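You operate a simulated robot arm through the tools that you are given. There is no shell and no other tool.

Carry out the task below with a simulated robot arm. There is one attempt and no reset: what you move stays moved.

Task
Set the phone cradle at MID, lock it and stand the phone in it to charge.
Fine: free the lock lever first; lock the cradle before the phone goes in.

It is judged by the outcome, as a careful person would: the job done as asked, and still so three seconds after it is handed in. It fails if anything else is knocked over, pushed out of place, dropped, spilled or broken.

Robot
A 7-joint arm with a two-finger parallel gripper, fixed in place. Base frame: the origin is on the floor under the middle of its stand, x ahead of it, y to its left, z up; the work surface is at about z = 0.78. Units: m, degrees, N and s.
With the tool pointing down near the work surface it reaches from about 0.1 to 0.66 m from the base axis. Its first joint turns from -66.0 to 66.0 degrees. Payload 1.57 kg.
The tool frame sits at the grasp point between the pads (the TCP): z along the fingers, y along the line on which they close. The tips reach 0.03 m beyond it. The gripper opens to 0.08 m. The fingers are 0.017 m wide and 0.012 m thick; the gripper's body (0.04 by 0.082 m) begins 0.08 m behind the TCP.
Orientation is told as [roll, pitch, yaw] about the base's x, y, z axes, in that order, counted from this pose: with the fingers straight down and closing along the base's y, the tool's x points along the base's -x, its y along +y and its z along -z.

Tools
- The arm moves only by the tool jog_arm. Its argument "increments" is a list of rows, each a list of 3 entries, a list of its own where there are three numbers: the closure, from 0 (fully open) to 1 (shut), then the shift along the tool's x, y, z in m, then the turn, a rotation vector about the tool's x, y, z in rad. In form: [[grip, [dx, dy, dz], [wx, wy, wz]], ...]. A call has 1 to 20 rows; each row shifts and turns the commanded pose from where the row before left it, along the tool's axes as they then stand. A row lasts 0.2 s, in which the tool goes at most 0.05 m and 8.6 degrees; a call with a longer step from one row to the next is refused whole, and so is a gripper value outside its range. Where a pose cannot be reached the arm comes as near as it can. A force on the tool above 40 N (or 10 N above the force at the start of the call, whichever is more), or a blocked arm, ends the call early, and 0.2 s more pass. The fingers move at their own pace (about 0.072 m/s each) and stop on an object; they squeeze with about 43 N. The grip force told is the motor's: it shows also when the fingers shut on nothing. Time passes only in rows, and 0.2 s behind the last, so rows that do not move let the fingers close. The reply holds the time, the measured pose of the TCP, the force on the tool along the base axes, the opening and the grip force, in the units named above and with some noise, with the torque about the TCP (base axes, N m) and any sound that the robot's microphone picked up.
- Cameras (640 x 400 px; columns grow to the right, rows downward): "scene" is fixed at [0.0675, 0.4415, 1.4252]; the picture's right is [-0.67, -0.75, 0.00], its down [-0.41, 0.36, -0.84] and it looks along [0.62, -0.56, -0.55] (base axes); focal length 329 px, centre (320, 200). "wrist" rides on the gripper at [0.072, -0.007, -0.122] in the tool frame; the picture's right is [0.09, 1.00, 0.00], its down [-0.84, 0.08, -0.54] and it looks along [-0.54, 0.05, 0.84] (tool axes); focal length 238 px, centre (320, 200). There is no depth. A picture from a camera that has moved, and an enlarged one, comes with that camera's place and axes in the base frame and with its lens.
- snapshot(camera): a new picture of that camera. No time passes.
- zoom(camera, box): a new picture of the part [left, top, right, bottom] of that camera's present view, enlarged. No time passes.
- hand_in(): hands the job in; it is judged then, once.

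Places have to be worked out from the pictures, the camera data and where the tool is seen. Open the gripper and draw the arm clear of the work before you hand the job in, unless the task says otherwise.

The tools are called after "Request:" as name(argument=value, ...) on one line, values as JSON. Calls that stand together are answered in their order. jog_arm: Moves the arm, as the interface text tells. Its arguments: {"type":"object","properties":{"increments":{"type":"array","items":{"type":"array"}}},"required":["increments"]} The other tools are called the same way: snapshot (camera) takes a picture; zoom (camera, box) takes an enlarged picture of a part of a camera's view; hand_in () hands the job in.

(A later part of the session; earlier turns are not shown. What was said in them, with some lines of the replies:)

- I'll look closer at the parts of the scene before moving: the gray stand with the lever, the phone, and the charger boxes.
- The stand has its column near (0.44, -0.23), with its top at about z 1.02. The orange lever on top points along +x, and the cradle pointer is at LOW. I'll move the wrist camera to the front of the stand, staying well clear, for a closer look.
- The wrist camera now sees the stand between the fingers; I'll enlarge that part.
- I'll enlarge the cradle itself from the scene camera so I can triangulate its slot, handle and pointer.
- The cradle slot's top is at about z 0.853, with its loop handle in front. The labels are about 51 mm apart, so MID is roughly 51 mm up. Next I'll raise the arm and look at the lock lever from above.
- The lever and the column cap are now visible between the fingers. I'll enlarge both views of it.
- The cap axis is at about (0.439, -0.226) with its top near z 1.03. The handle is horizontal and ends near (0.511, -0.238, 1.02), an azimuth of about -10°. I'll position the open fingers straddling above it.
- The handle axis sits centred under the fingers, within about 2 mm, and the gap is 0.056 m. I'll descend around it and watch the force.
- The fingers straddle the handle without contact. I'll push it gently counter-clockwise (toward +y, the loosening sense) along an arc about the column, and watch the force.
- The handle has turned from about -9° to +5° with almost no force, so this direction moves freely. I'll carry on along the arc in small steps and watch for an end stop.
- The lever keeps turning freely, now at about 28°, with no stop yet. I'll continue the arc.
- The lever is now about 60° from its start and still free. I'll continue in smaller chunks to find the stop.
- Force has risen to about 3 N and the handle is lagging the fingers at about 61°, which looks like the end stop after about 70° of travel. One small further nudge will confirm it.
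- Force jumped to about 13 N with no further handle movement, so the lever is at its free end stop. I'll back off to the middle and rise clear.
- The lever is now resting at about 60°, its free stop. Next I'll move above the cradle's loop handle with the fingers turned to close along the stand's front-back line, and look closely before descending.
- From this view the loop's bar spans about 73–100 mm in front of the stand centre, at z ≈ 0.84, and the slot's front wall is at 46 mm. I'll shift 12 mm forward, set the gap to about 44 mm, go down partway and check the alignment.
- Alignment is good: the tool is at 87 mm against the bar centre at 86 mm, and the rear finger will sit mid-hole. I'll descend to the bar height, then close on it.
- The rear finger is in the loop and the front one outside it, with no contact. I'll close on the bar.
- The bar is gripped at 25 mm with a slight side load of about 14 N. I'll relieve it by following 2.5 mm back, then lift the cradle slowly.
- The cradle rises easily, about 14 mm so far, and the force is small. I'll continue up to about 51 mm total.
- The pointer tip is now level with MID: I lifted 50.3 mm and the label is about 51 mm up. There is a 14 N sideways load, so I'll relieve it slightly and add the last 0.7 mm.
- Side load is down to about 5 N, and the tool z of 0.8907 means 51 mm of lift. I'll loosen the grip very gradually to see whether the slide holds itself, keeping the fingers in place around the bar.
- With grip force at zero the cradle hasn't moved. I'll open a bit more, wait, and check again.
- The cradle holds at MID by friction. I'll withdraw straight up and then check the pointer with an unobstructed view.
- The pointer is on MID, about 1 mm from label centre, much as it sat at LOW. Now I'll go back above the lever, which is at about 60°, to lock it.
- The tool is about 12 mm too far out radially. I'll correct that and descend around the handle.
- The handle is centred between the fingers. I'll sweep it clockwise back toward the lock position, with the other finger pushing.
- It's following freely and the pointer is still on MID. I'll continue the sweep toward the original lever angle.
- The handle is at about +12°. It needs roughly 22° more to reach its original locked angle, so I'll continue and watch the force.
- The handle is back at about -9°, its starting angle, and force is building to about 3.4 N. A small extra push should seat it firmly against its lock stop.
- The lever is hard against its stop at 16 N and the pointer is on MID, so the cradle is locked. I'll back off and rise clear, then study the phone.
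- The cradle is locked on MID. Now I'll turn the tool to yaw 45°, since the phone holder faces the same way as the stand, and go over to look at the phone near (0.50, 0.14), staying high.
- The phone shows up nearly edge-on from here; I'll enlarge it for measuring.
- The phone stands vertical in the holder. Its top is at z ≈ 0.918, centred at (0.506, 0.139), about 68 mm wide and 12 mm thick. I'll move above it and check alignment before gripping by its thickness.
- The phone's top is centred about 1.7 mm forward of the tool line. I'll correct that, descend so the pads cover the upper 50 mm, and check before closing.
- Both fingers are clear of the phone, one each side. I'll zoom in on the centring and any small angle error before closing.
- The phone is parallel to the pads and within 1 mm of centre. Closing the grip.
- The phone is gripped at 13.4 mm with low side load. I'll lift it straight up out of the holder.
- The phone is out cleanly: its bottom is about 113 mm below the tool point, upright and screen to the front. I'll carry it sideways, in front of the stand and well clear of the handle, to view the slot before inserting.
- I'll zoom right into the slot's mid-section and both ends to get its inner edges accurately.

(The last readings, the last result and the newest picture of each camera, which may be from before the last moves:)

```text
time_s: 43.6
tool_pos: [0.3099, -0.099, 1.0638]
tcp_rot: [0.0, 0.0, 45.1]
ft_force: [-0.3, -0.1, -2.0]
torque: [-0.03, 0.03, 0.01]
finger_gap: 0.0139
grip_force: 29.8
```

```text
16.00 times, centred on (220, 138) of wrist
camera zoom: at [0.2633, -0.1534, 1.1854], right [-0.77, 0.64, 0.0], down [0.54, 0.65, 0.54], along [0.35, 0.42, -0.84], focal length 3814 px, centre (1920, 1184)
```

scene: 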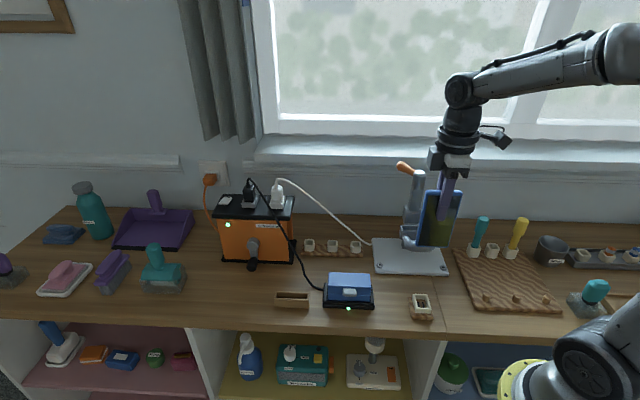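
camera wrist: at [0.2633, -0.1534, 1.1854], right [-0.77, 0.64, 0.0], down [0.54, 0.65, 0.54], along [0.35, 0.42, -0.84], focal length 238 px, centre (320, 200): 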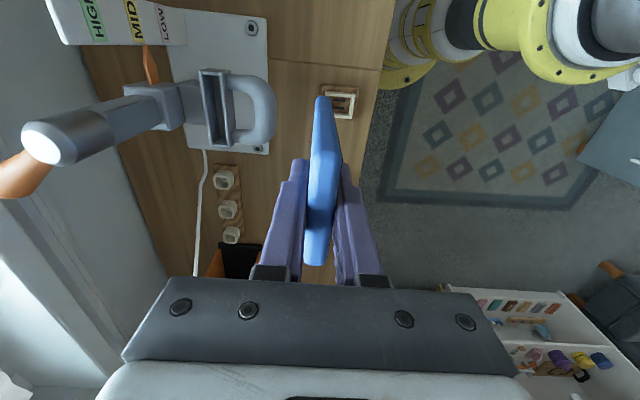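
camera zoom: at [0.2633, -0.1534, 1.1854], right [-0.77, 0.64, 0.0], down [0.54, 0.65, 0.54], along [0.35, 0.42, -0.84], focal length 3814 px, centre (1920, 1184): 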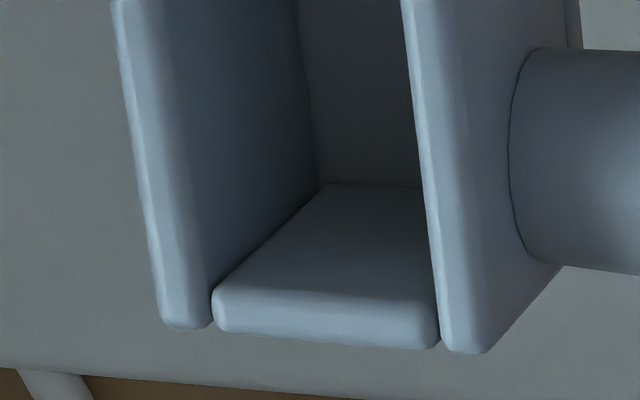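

The slot is 17 mm wide and 75 mm long with its floor at z ≈ 0.878; the phone is 13.4 × 68 mm. It needs about 118 mm of travel back and 1 mm sideways. I'll move there at the current safe height and re-check.

Request:
jog_arm(increments=[[1.0, [-0.001, -0.03, 0], [0, 0, 0]], [1.0, [0, -0.03, 0], [0, 0, 0]], [1.0, [0, -0.03, 0], [0, 0, 0]], [1.0, [0, -0.0284, 0], [0, 0, 0]], [1.0, [0, 0, 0], [0, 0, 0]]])

Request:
snapshot(camera="wrist")

Request:
zoom(camera="scene", box=[370, 130, 470, 260])

Request:
zoom(camera="wrist", box=[270, 60, 380, 190])

```text
time_s: 44.8
tool_pos: [0.3942, -0.1814, 1.0644]
tcp_rot: [0.1, 0.0, 45.0]
ft_force: [0.6, -0.2, -2.2]
torque: [-0.01, -0.01, 0.03]
finger_gap: 0.0138
grip_force: 30.5
```

```text
taken
camera wrist: at [0.348, -0.2366, 1.1853], right [-0.77, 0.64, 0.0], down [0.54, 0.65, 0.54], along [0.35, 0.42, -0.84], focal length 238 px, centre (320, 200)
```

wrist: 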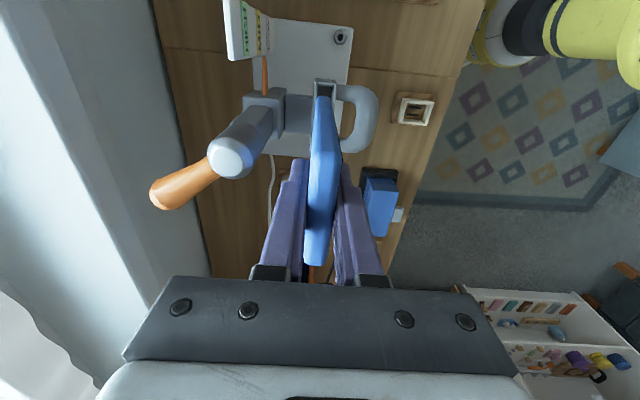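

```text
3.08 times, centred on (420, 195) of scene
camera zoom: at [0.0675, 0.4415, 1.4252], right [-0.67, -0.75, 0.0], down [-0.41, 0.36, -0.84], along [0.62, -0.56, -0.55], focal length 1013 px, centre (12, 215)
```

zoom: 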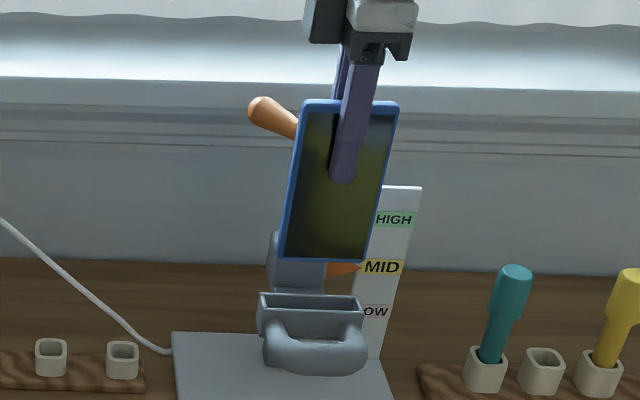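

```text
3.08 times, centred on (325, 125) of wrist
camera zoom: at [0.348, -0.2366, 1.1853], right [-0.77, 0.64, 0.0], down [0.54, 0.65, 0.54], along [0.35, 0.42, -0.84], focal length 733 px, centre (305, 431)
```

zoom: 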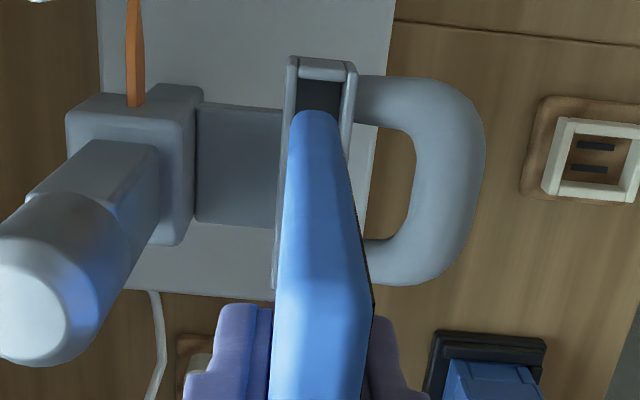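

The phone is above the slot. I'll zoom in on the visible end of the slot and the phone's lower corner to verify the last millimetres.

Request:
zoom(camera="wrist", box=[300, 75, 348, 105])

Request:
zoom(camera="scene", box=[395, 195, 445, 245])

```text
13.33 times, centred on (324, 90) of wrist
camera zoom: at [0.348, -0.2366, 1.1853], right [-0.77, 0.64, 0.0], down [0.54, 0.65, 0.54], along [0.35, 0.42, -0.84], focal length 3178 px, centre (267, 1667)
```

zoom: 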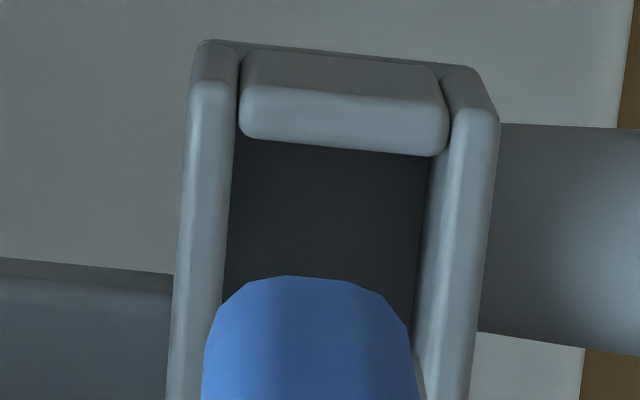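

```text
8.00 times, centred on (420, 220) of scene
camera zoom: at [0.0675, 0.4415, 1.4252], right [-0.67, -0.75, 0.0], down [-0.41, 0.36, -0.84], along [0.62, -0.56, -0.55], focal length 2633 px, centre (-480, 40)
```

zoom: 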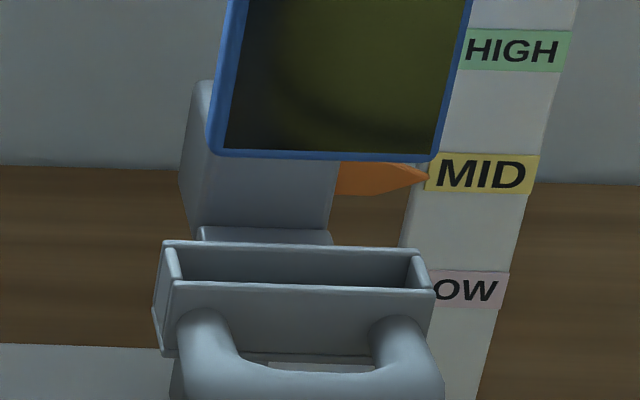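

The phone looks about 2–3 mm too far back in the slot. I'll measure once more at higher magnification before correcting.

Request:
zoom(camera="wrist", box=[310, 84, 342, 104])

Request:
zoom(camera="wrist", box=[290, 100, 350, 160])

```text
16.00 times, centred on (326, 94) of wrist
camera zoom: at [0.348, -0.2366, 1.1853], right [-0.77, 0.64, 0.0], down [0.54, 0.65, 0.54], along [0.35, 0.42, -0.84], focal length 3814 px, centre (224, 1896)
```

zoom: 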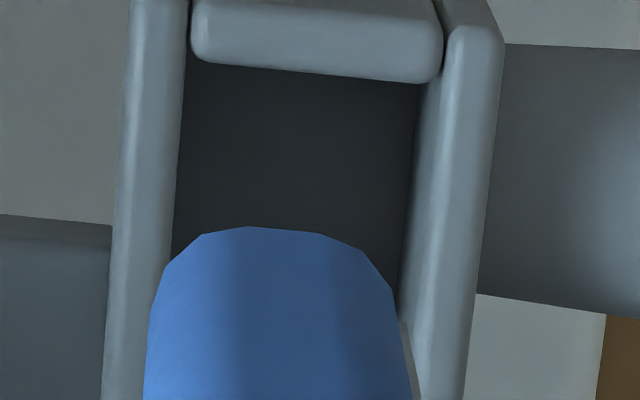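

```text
6.67 times, centred on (320, 130) of wrist
camera zoom: at [0.348, -0.2366, 1.1853], right [-0.77, 0.64, 0.0], down [0.54, 0.65, 0.54], along [0.35, 0.42, -0.84], focal length 1589 px, centre (320, 667)
```

zoom: 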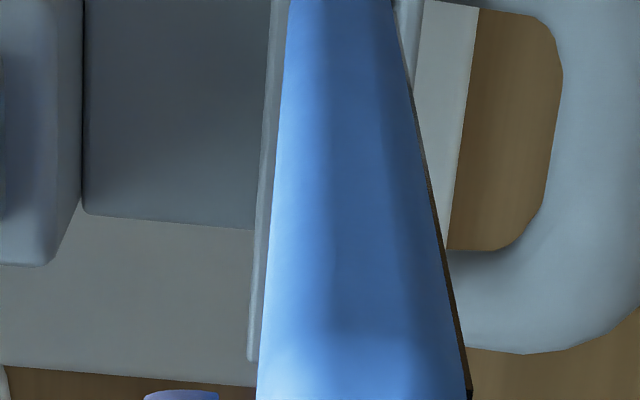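

The measurement is consistent: the slot centre is 3 mm forward of the phone's centre, and laterally they agree within 1 mm. I'll correct by +3 mm, lower to just above the slot mouth and re-check.

Request:
jog_arm(increments=[[1.0, [-0.0008, 0.003, 0], [0, 0, 0]], [1.0, [0, 0, 0.015], [0, 0, 0]], [1.0, [0, 0, 0.015], [0, 0, 0]], [1.0, [0, 0, 0], [0, 0, 0]]])

Request:
snapshot(camera="wrist")

Request:
zoom(camera="wrist", box=[300, 64, 348, 94])

Request:
zoom(camera="scene", box=[395, 200, 445, 250])

```text
time_s: 45.8
tool_pos: [0.3925, -0.1779, 1.0344]
tcp_rot: [0.1, 0.0, 45.1]
ft_force: [0.3, -0.2, -1.0]
torque: [-0.02, -0.03, 0.03]
finger_gap: 0.0137
grip_force: 30.7
```

```text
taken
camera wrist: at [0.3464, -0.2333, 1.1554], right [-0.77, 0.64, 0.0], down [0.54, 0.65, 0.54], along [0.35, 0.42, -0.84], focal length 238 px, centre (320, 200)
```

wrist: 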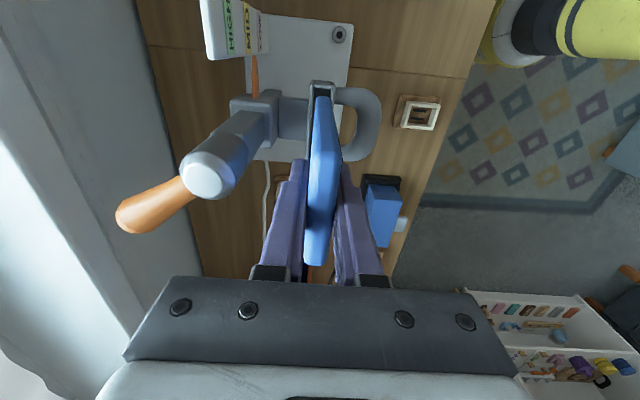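

```text
13.33 times, centred on (324, 79) of wrist
camera zoom: at [0.3464, -0.2333, 1.1554], right [-0.77, 0.64, 0.0], down [0.54, 0.65, 0.54], along [0.35, 0.42, -0.84], focal length 3178 px, centre (267, 1813)
```

zoom: 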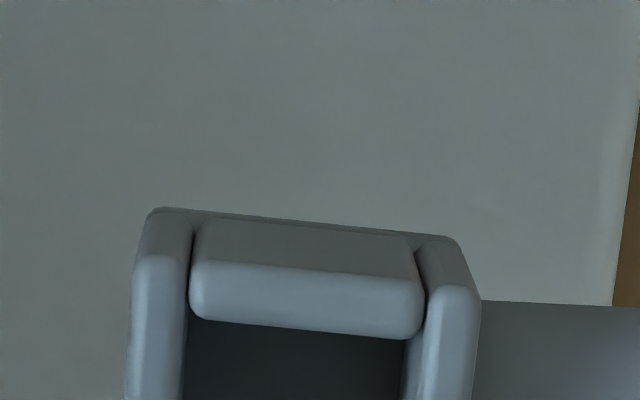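

```text
8.00 times, centred on (420, 225) of scene
camera zoom: at [0.0675, 0.4415, 1.4252], right [-0.67, -0.75, 0.0], down [-0.41, 0.36, -0.84], along [0.62, -0.56, -0.55], focal length 2633 px, centre (-480, 0)
```

zoom: 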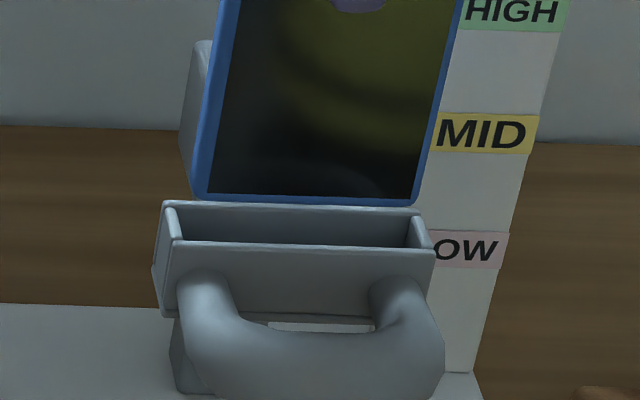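

Request:
zoom(camera="wrist", box=[306, 78, 346, 103])

```text
16.00 times, centred on (326, 90) of wrist
camera zoom: at [0.3464, -0.2333, 1.1554], right [-0.77, 0.64, 0.0], down [0.54, 0.65, 0.54], along [0.35, 0.42, -0.84], focal length 3814 px, centre (224, 1952)
```

zoom: 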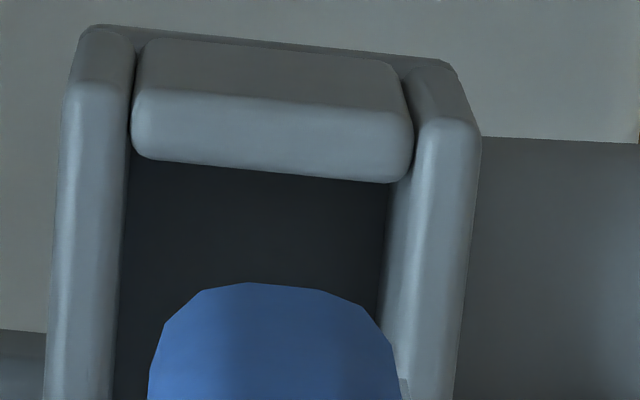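

Now the phone is centred in the slot within 0.3 mm front-back and about 0.5 mm sideways, with its bottom about 15 mm above the rim. I'll lower it in slowly and watch the force.

Request:
jog_arm(increments=[[1.0, [0, 0, 0.008], [0, 0, 0]], [1.0, [0, 0, 0.008], [0, 0, 0]], [1.0, [0, 0, 0.006], [0, 0, 0]], [1.0, [0, 0, 0.006], [0, 0, 0]], [1.0, [0, 0, 0], [0, 0, 0]]])

Request:
zoom(camera="scene", box=[390, 180, 450, 250])

Request:
zoom(camera="wrist", box=[280, 60, 370, 130])

```text
time_s: 47.0
tool_pos: [0.3937, -0.1788, 1.0073]
tcp_rot: [0.0, -0.1, 45.1]
ft_force: [0.9, -0.3, -1.6]
torque: [-0.01, 0.01, 0.0]
finger_gap: 0.0138
grip_force: 30.6
```

```text
5.71 times, centred on (420, 215) of scene
camera zoom: at [0.0675, 0.4415, 1.4252], right [-0.67, -0.75, 0.0], down [-0.41, 0.36, -0.84], along [0.62, -0.56, -0.55], focal length 1881 px, centre (-251, 114)
```

zoom: 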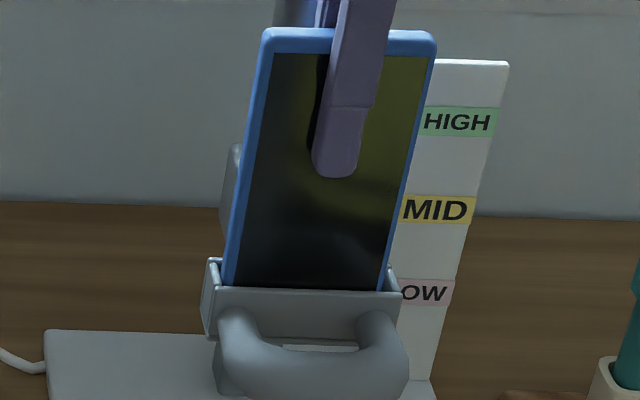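

```text
5.71 times, centred on (325, 95) of wrist
camera zoom: at [0.3469, -0.2337, 1.1281], right [-0.77, 0.64, 0.0], down [0.54, 0.65, 0.54], along [0.35, 0.42, -0.84], focal length 1362 px, centre (291, 800)
```

zoom: 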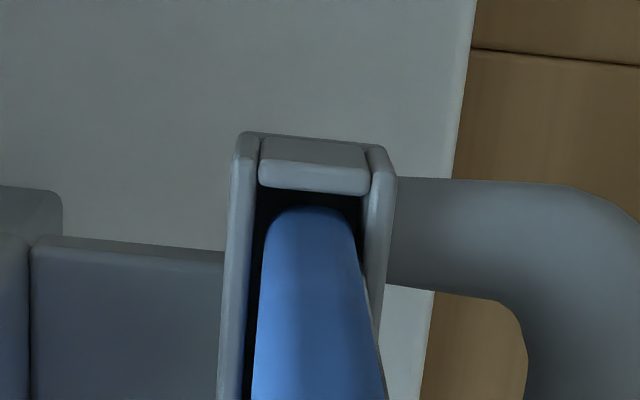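

The phone is inside the slot mouth with no contact force. I'll continue down in 3 mm steps until it touches the floor.

Request:
jog_arm(increments=[[1.0, [0, 0, 0.003], [0, 0, 0]], [1.0, [0, 0, 0.003], [0, 0, 0]], [1.0, [0, 0, 0.003], [0, 0, 0]], [1.0, [0, 0, 0.002], [0, 0, 0]], [1.0, [0, 0, 0], [0, 0, 0]]])

Request:
zoom(camera="scene", box=[390, 180, 450, 250])

```text
time_s: 48.2
tool_pos: [0.393, -0.1791, 0.9953]
tcp_rot: [0.0, 0.0, 45.1]
ft_force: [0.1, 0.0, -2.1]
torque: [0.01, -0.03, -0.03]
finger_gap: 0.0136
grip_force: 30.1
```

```text
5.71 times, centred on (420, 215) of scene
camera zoom: at [0.0675, 0.4415, 1.4252], right [-0.67, -0.75, 0.0], down [-0.41, 0.36, -0.84], along [0.62, -0.56, -0.55], focal length 1881 px, centre (-251, 114)
```

zoom: 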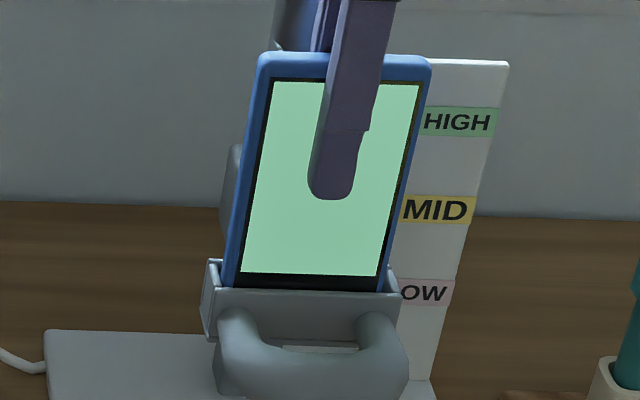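

The screen has lit up green, so the phone is charging. The tool still carries its weight (-2 N), so I'll lower the last few millimetres until the floor takes it.

Request:
jog_arm(increments=[[1.0, [0, 0, 0.0015], [0, 0, 0]], [1.0, [0, 0, 0], [0, 0, 0]]])

```text
time_s: 48.8
tool_pos: [0.3937, -0.1805, 0.996]
tcp_rot: [-0.2, 0.0, 45.2]
ft_force: [-3.6, 1.8, 8.1]
torque: [0.18, 0.31, -0.01]
finger_gap: 0.0138
grip_force: 30.2
```

The floor is reached: the force reversed to +8 N with no further descent. I'll ease back 1.5 mm to unload it, then open gently.

Request:
jog_arm(increments=[[1.0, [0, 0, -0.0015], [0, 0, 0]], [1.0, [0, 0, 0], [0, 0, 0]]])

Request:
zoom(camera="scene", box=[380, 150, 460, 260])

Request:
snapshot(camera="wrist")

```text
time_s: 49.4
tool_pos: [0.3933, -0.1801, 0.9957]
tcp_rot: [0.0, 0.0, 45.1]
ft_force: [0.4, -0.5, -1.0]
torque: [0.09, -0.14, 0.0]
finger_gap: 0.0138
grip_force: 30.1
```

```text
3.64 times, centred on (420, 205) of scene
camera zoom: at [0.0675, 0.4415, 1.4252], right [-0.67, -0.75, 0.0], down [-0.41, 0.36, -0.84], along [0.62, -0.56, -0.55], focal length 1197 px, centre (-44, 182)
```

zoom: 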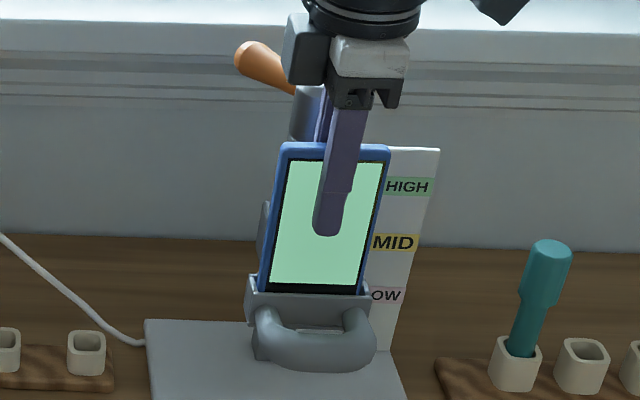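

```text
taken
camera wrist: at [0.3468, -0.2338, 1.1165], right [-0.77, 0.64, 0.0], down [0.54, 0.65, 0.54], along [0.35, 0.42, -0.84], focal length 238 px, centre (320, 200)
```

wrist: 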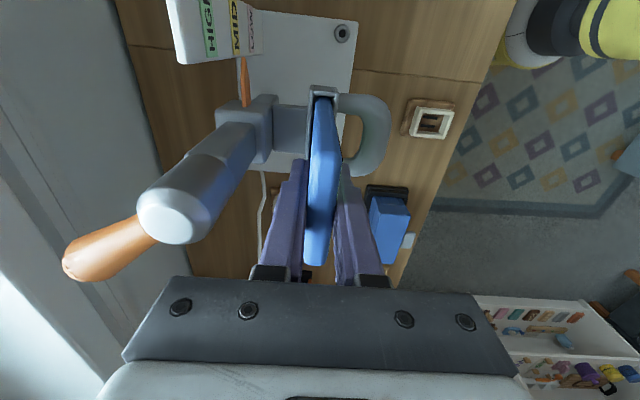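

Unloaded and still charging. I'll open the fingers gradually and see how the phone settles.

Request:
jog_arm(increments=[[0.84, [0, 0, 0], [0, 0, 0]], [0.8, [0, 0, 0], [0, 0, 0]], [0.75, [0, 0, 0], [0, 0, 0]], [0.7, [0, 0, 0], [0, 0, 0]], [0.65, [0, 0, 0], [0, 0, 0]], [0.6, [0, 0, 0], [0, 0, 0]]])

Request:
snapshot(camera="wrist")

Request:
zoom(camera="scene", box=[380, 150, 460, 260])

Request:
zoom(camera="wrist", box=[240, 80, 400, 290])

```text
time_s: 50.8
tool_pos: [0.3943, -0.1799, 0.9954]
tcp_rot: [0.0, 0.0, 45.1]
ft_force: [-0.2, -0.2, 0.4]
torque: [0.0, -0.01, 0.03]
finger_gap: 0.0319
grip_force: 0.0
```

```text
taken
camera wrist: at [0.3467, -0.2339, 1.1169], right [-0.77, 0.64, 0.0], down [0.54, 0.65, 0.54], along [0.35, 0.42, -0.84], focal length 238 px, centre (320, 200)
```

wrist: 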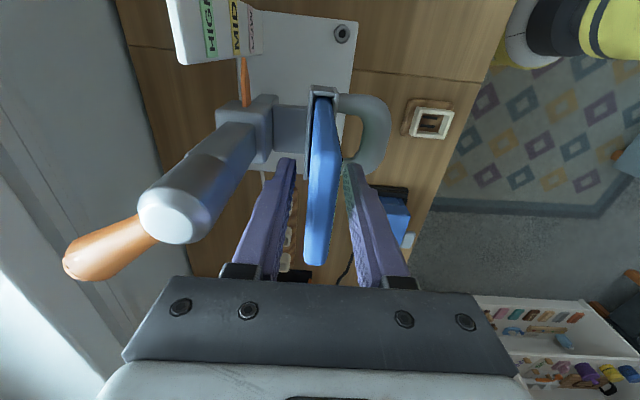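

```text
3.64 times, centred on (420, 205) of scene
camera zoom: at [0.0675, 0.4415, 1.4252], right [-0.67, -0.75, 0.0], down [-0.41, 0.36, -0.84], along [0.62, -0.56, -0.55], focal length 1197 px, centre (-44, 182)
```

zoom: 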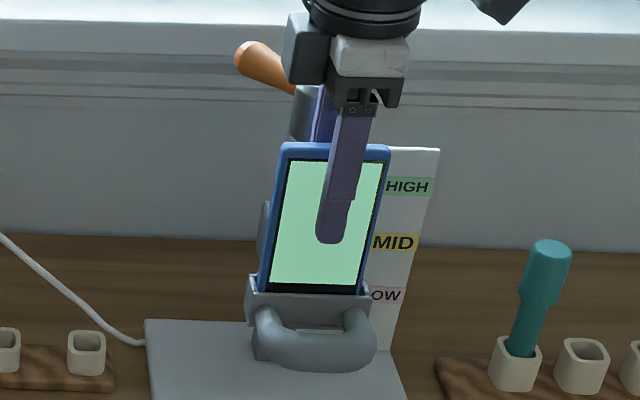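

```text
1.90 times, centred on (320, 185) of wrist
camera zoom: at [0.3467, -0.2339, 1.1169], right [-0.77, 0.64, 0.0], down [0.54, 0.65, 0.54], along [0.35, 0.42, -0.84], focal length 454 px, centre (320, 229)
```

zoom: 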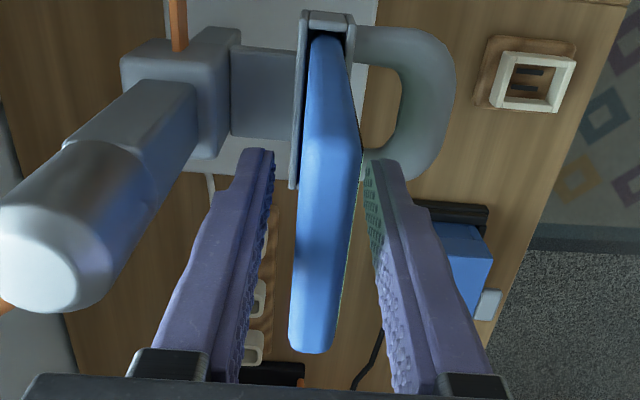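

The phone stays upright in the slot and the screen remains lit. I'll open a little more and then withdraw straight up.

Request:
jog_arm(increments=[[0.5, [0, 0, 0], [0, 0, 0]], [0.4, [0, 0.001, 0], [0, 0, 0]], [0.4, [0, 0, 0], [0, 0, 0]], [0.4, [0, 0, -0.01], [0, 0, 0]], [0.4, [0, 0, -0.02], [0, 0, 0]]])

Request:
zoom(camera="wrist", box=[240, 80, 400, 290])

Request:
zoom(camera="scene", box=[380, 150, 460, 260])

```text
time_s: 52.0
tool_pos: [0.3911, -0.1773, 1.0261]
tcp_rot: [0.0, 0.0, 45.1]
ft_force: [-0.1, 0.8, -0.1]
torque: [-0.01, -0.03, 0.02]
finger_gap: 0.048
grip_force: 0.1
```

```text
1.90 times, centred on (320, 185) of wrist
camera zoom: at [0.3456, -0.233, 1.1468], right [-0.77, 0.64, 0.0], down [0.54, 0.65, 0.54], along [0.35, 0.42, -0.84], focal length 454 px, centre (320, 229)
```

zoom: 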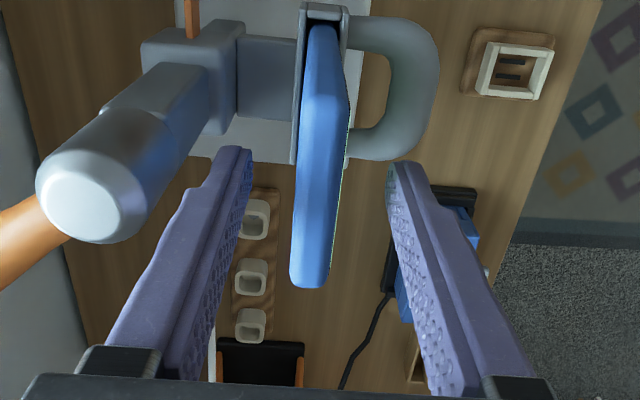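

```text
3.64 times, centred on (420, 205) of scene
camera zoom: at [0.0675, 0.4415, 1.4252], right [-0.67, -0.75, 0.0], down [-0.41, 0.36, -0.84], along [0.62, -0.56, -0.55], focal length 1197 px, centre (-44, 182)
```

zoom: 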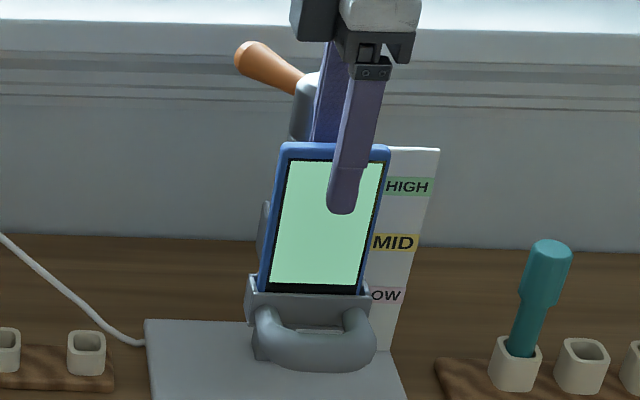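

The fingers are well clear of the phone on both sides, and it stands on its own. I'll continue straight up and then draw the arm back toward the robot, away from the work.

Request:
jog_arm(increments=[[0.4, [0, 0, -0.03], [0, 0, 0]], [0.3, [0, 0, -0.04], [0, 0, 0]], [0.2, [0, 0, -0.04], [0, 0, 0]], [0.1, [0, 0, -0.04], [0, 0, 0]], [0, [0, 0, -0.04], [0, 0, 0]], [0, [0.01, 0.03, -0.01], [0, 0, 0]], [0, [0.01, 0.04, 0], [0, 0, 0]], [0, [0.01, 0.04, 0], [0, 0, 0]], [0, [0.01, 0.04, 0], [0, 0, 0]]])

Request:
snapshot(camera="scene")

Request:
zoom(camera="scene", box=[380, 150, 460, 260])

Request:
snapshot(camera="wrist")

```text
time_s: 54.0
tool_pos: [0.2596, -0.0981, 1.2252]
tcp_rot: [0.0, 0.0, 45.1]
ft_force: [-0.8, 0.7, -0.1]
torque: [0.01, -0.01, -0.02]
finger_gap: 0.0802
grip_force: 0.0
```

```text
taken
```

scene: 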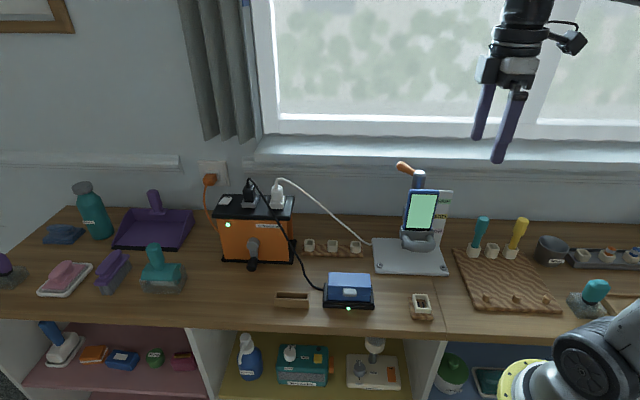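

```text
3.64 times, centred on (420, 205) of scene
camera zoom: at [0.0675, 0.4415, 1.4252], right [-0.67, -0.75, 0.0], down [-0.41, 0.36, -0.84], along [0.62, -0.56, -0.55], focal length 1197 px, centre (-44, 182)
```

zoom: 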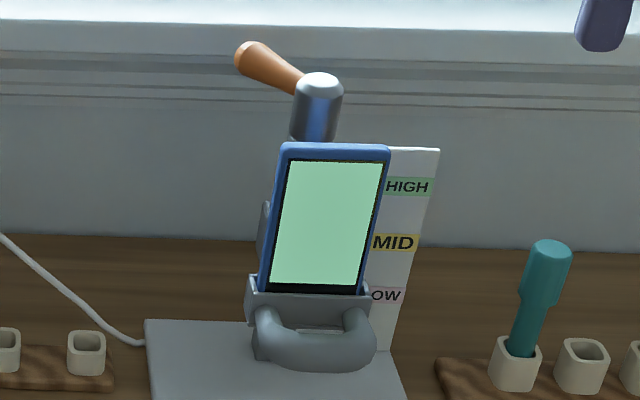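

```text
taken
camera wrist: at [0.213, -0.1542, 1.3465], right [-0.77, 0.64, 0.0], down [0.54, 0.65, 0.54], along [0.34, 0.42, -0.84], focal length 238 px, centre (320, 200)
```

wrist: 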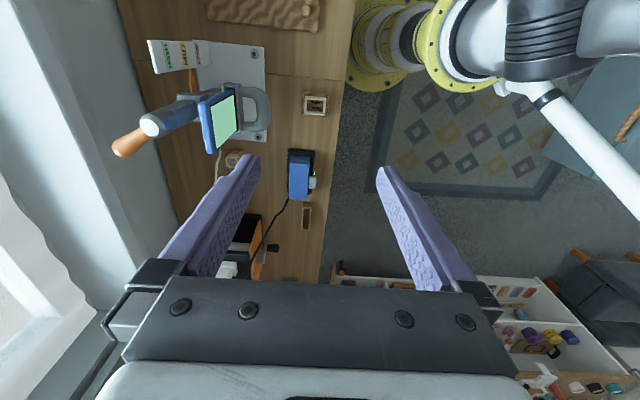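

Everything looks in place. I'll do a last check of the pointer, the lever and the phone's lean after a short wait.

Request:
jog_arm(increments=[[0, [0, 0, 0], [0, 0, 0]], [0, [0, 0, 0], [0, 0, 0]], [0, [0, 0, 0], [0, 0, 0]], [0, [0, 0, 0], [0, 0, 0]], [0, [0, 0, 0], [0, 0, 0]], [0, [0, 0, 0], [0, 0, 0]], [0, [0, 0, 0], [0, 0, 0]], [0, [0, 0, 0], [0, 0, 0]]])

Request:
zoom(camera="wrist", box=[100, 30, 290, 170])

Request:
zoom(camera="scene", box=[395, 180, 445, 245])

```text
time_s: 55.8
tool_pos: [0.2589, -0.0992, 1.2252]
tcp_rot: [0.0, 0.0, 45.2]
ft_force: [1.2, 0.6, 0.0]
torque: [0.01, 0.01, -0.03]
finger_gap: 0.08
grip_force: 0.1
```

```text
2.86 times, centred on (195, 100) of wrist
camera zoom: at [0.2132, -0.1545, 1.347], right [-0.77, 0.64, 0.0], down [0.54, 0.65, 0.54], along [0.35, 0.42, -0.84], focal length 681 px, centre (677, 486)
```

zoom: 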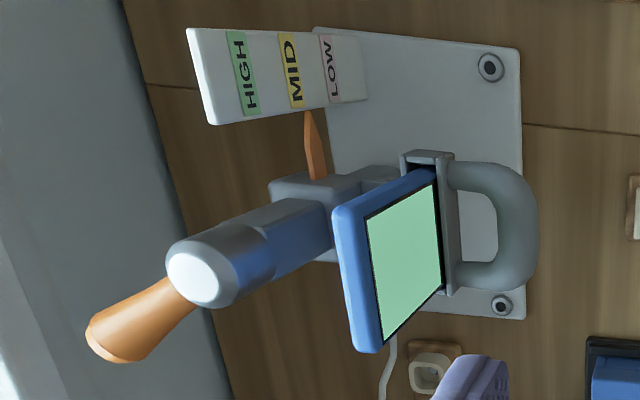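

```text
6.15 times, centred on (420, 212) of scene
camera zoom: at [0.0675, 0.4415, 1.4252], right [-0.67, -0.75, 0.0], down [-0.41, 0.36, -0.84], along [0.62, -0.56, -0.55], focal length 2025 px, centre (-295, 123)
```

zoom: 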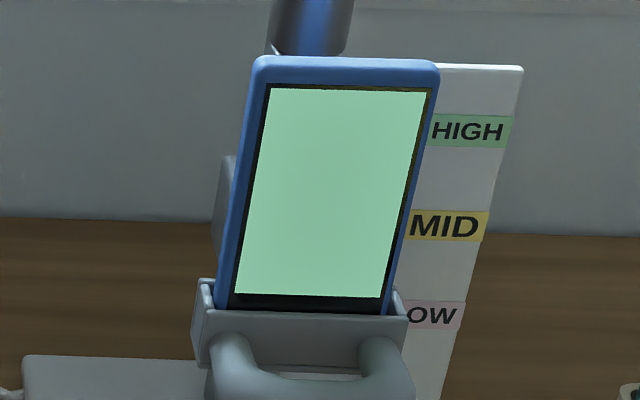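

The phone stands upright and lit in the cradle. The cradle hasn't shifted: its rim is at the same pixel as before insertion. The pointer is at MID, the lever is at its locked stop, and the arm is clear with the gripper open. Handing in.

Request:
hand_in()

```text
The job is handed in.
```

The phone is standing in the cradle at MID and charging, with the cradle locked; I've handed the job in. I don't have the judge's result.

- **Lever:** I freed it first by turning it about 70° to its stop. After setting the height I turned it back to its original locked angle, pressing it firmly against the stop.
- **Cradle:** I raised it 51 mm so the pointer sits on MID, within about 1 mm of the label centre. It did not move when the phone went in.
- **Phone:** I lowered it in with the screen facing forward until it rested on the slot floor. The screen lit green as it went down and was still lit when I handed in.

Nothing else on the bench was touched. The gripper is open, and the arm is drawn back clear of the stand.
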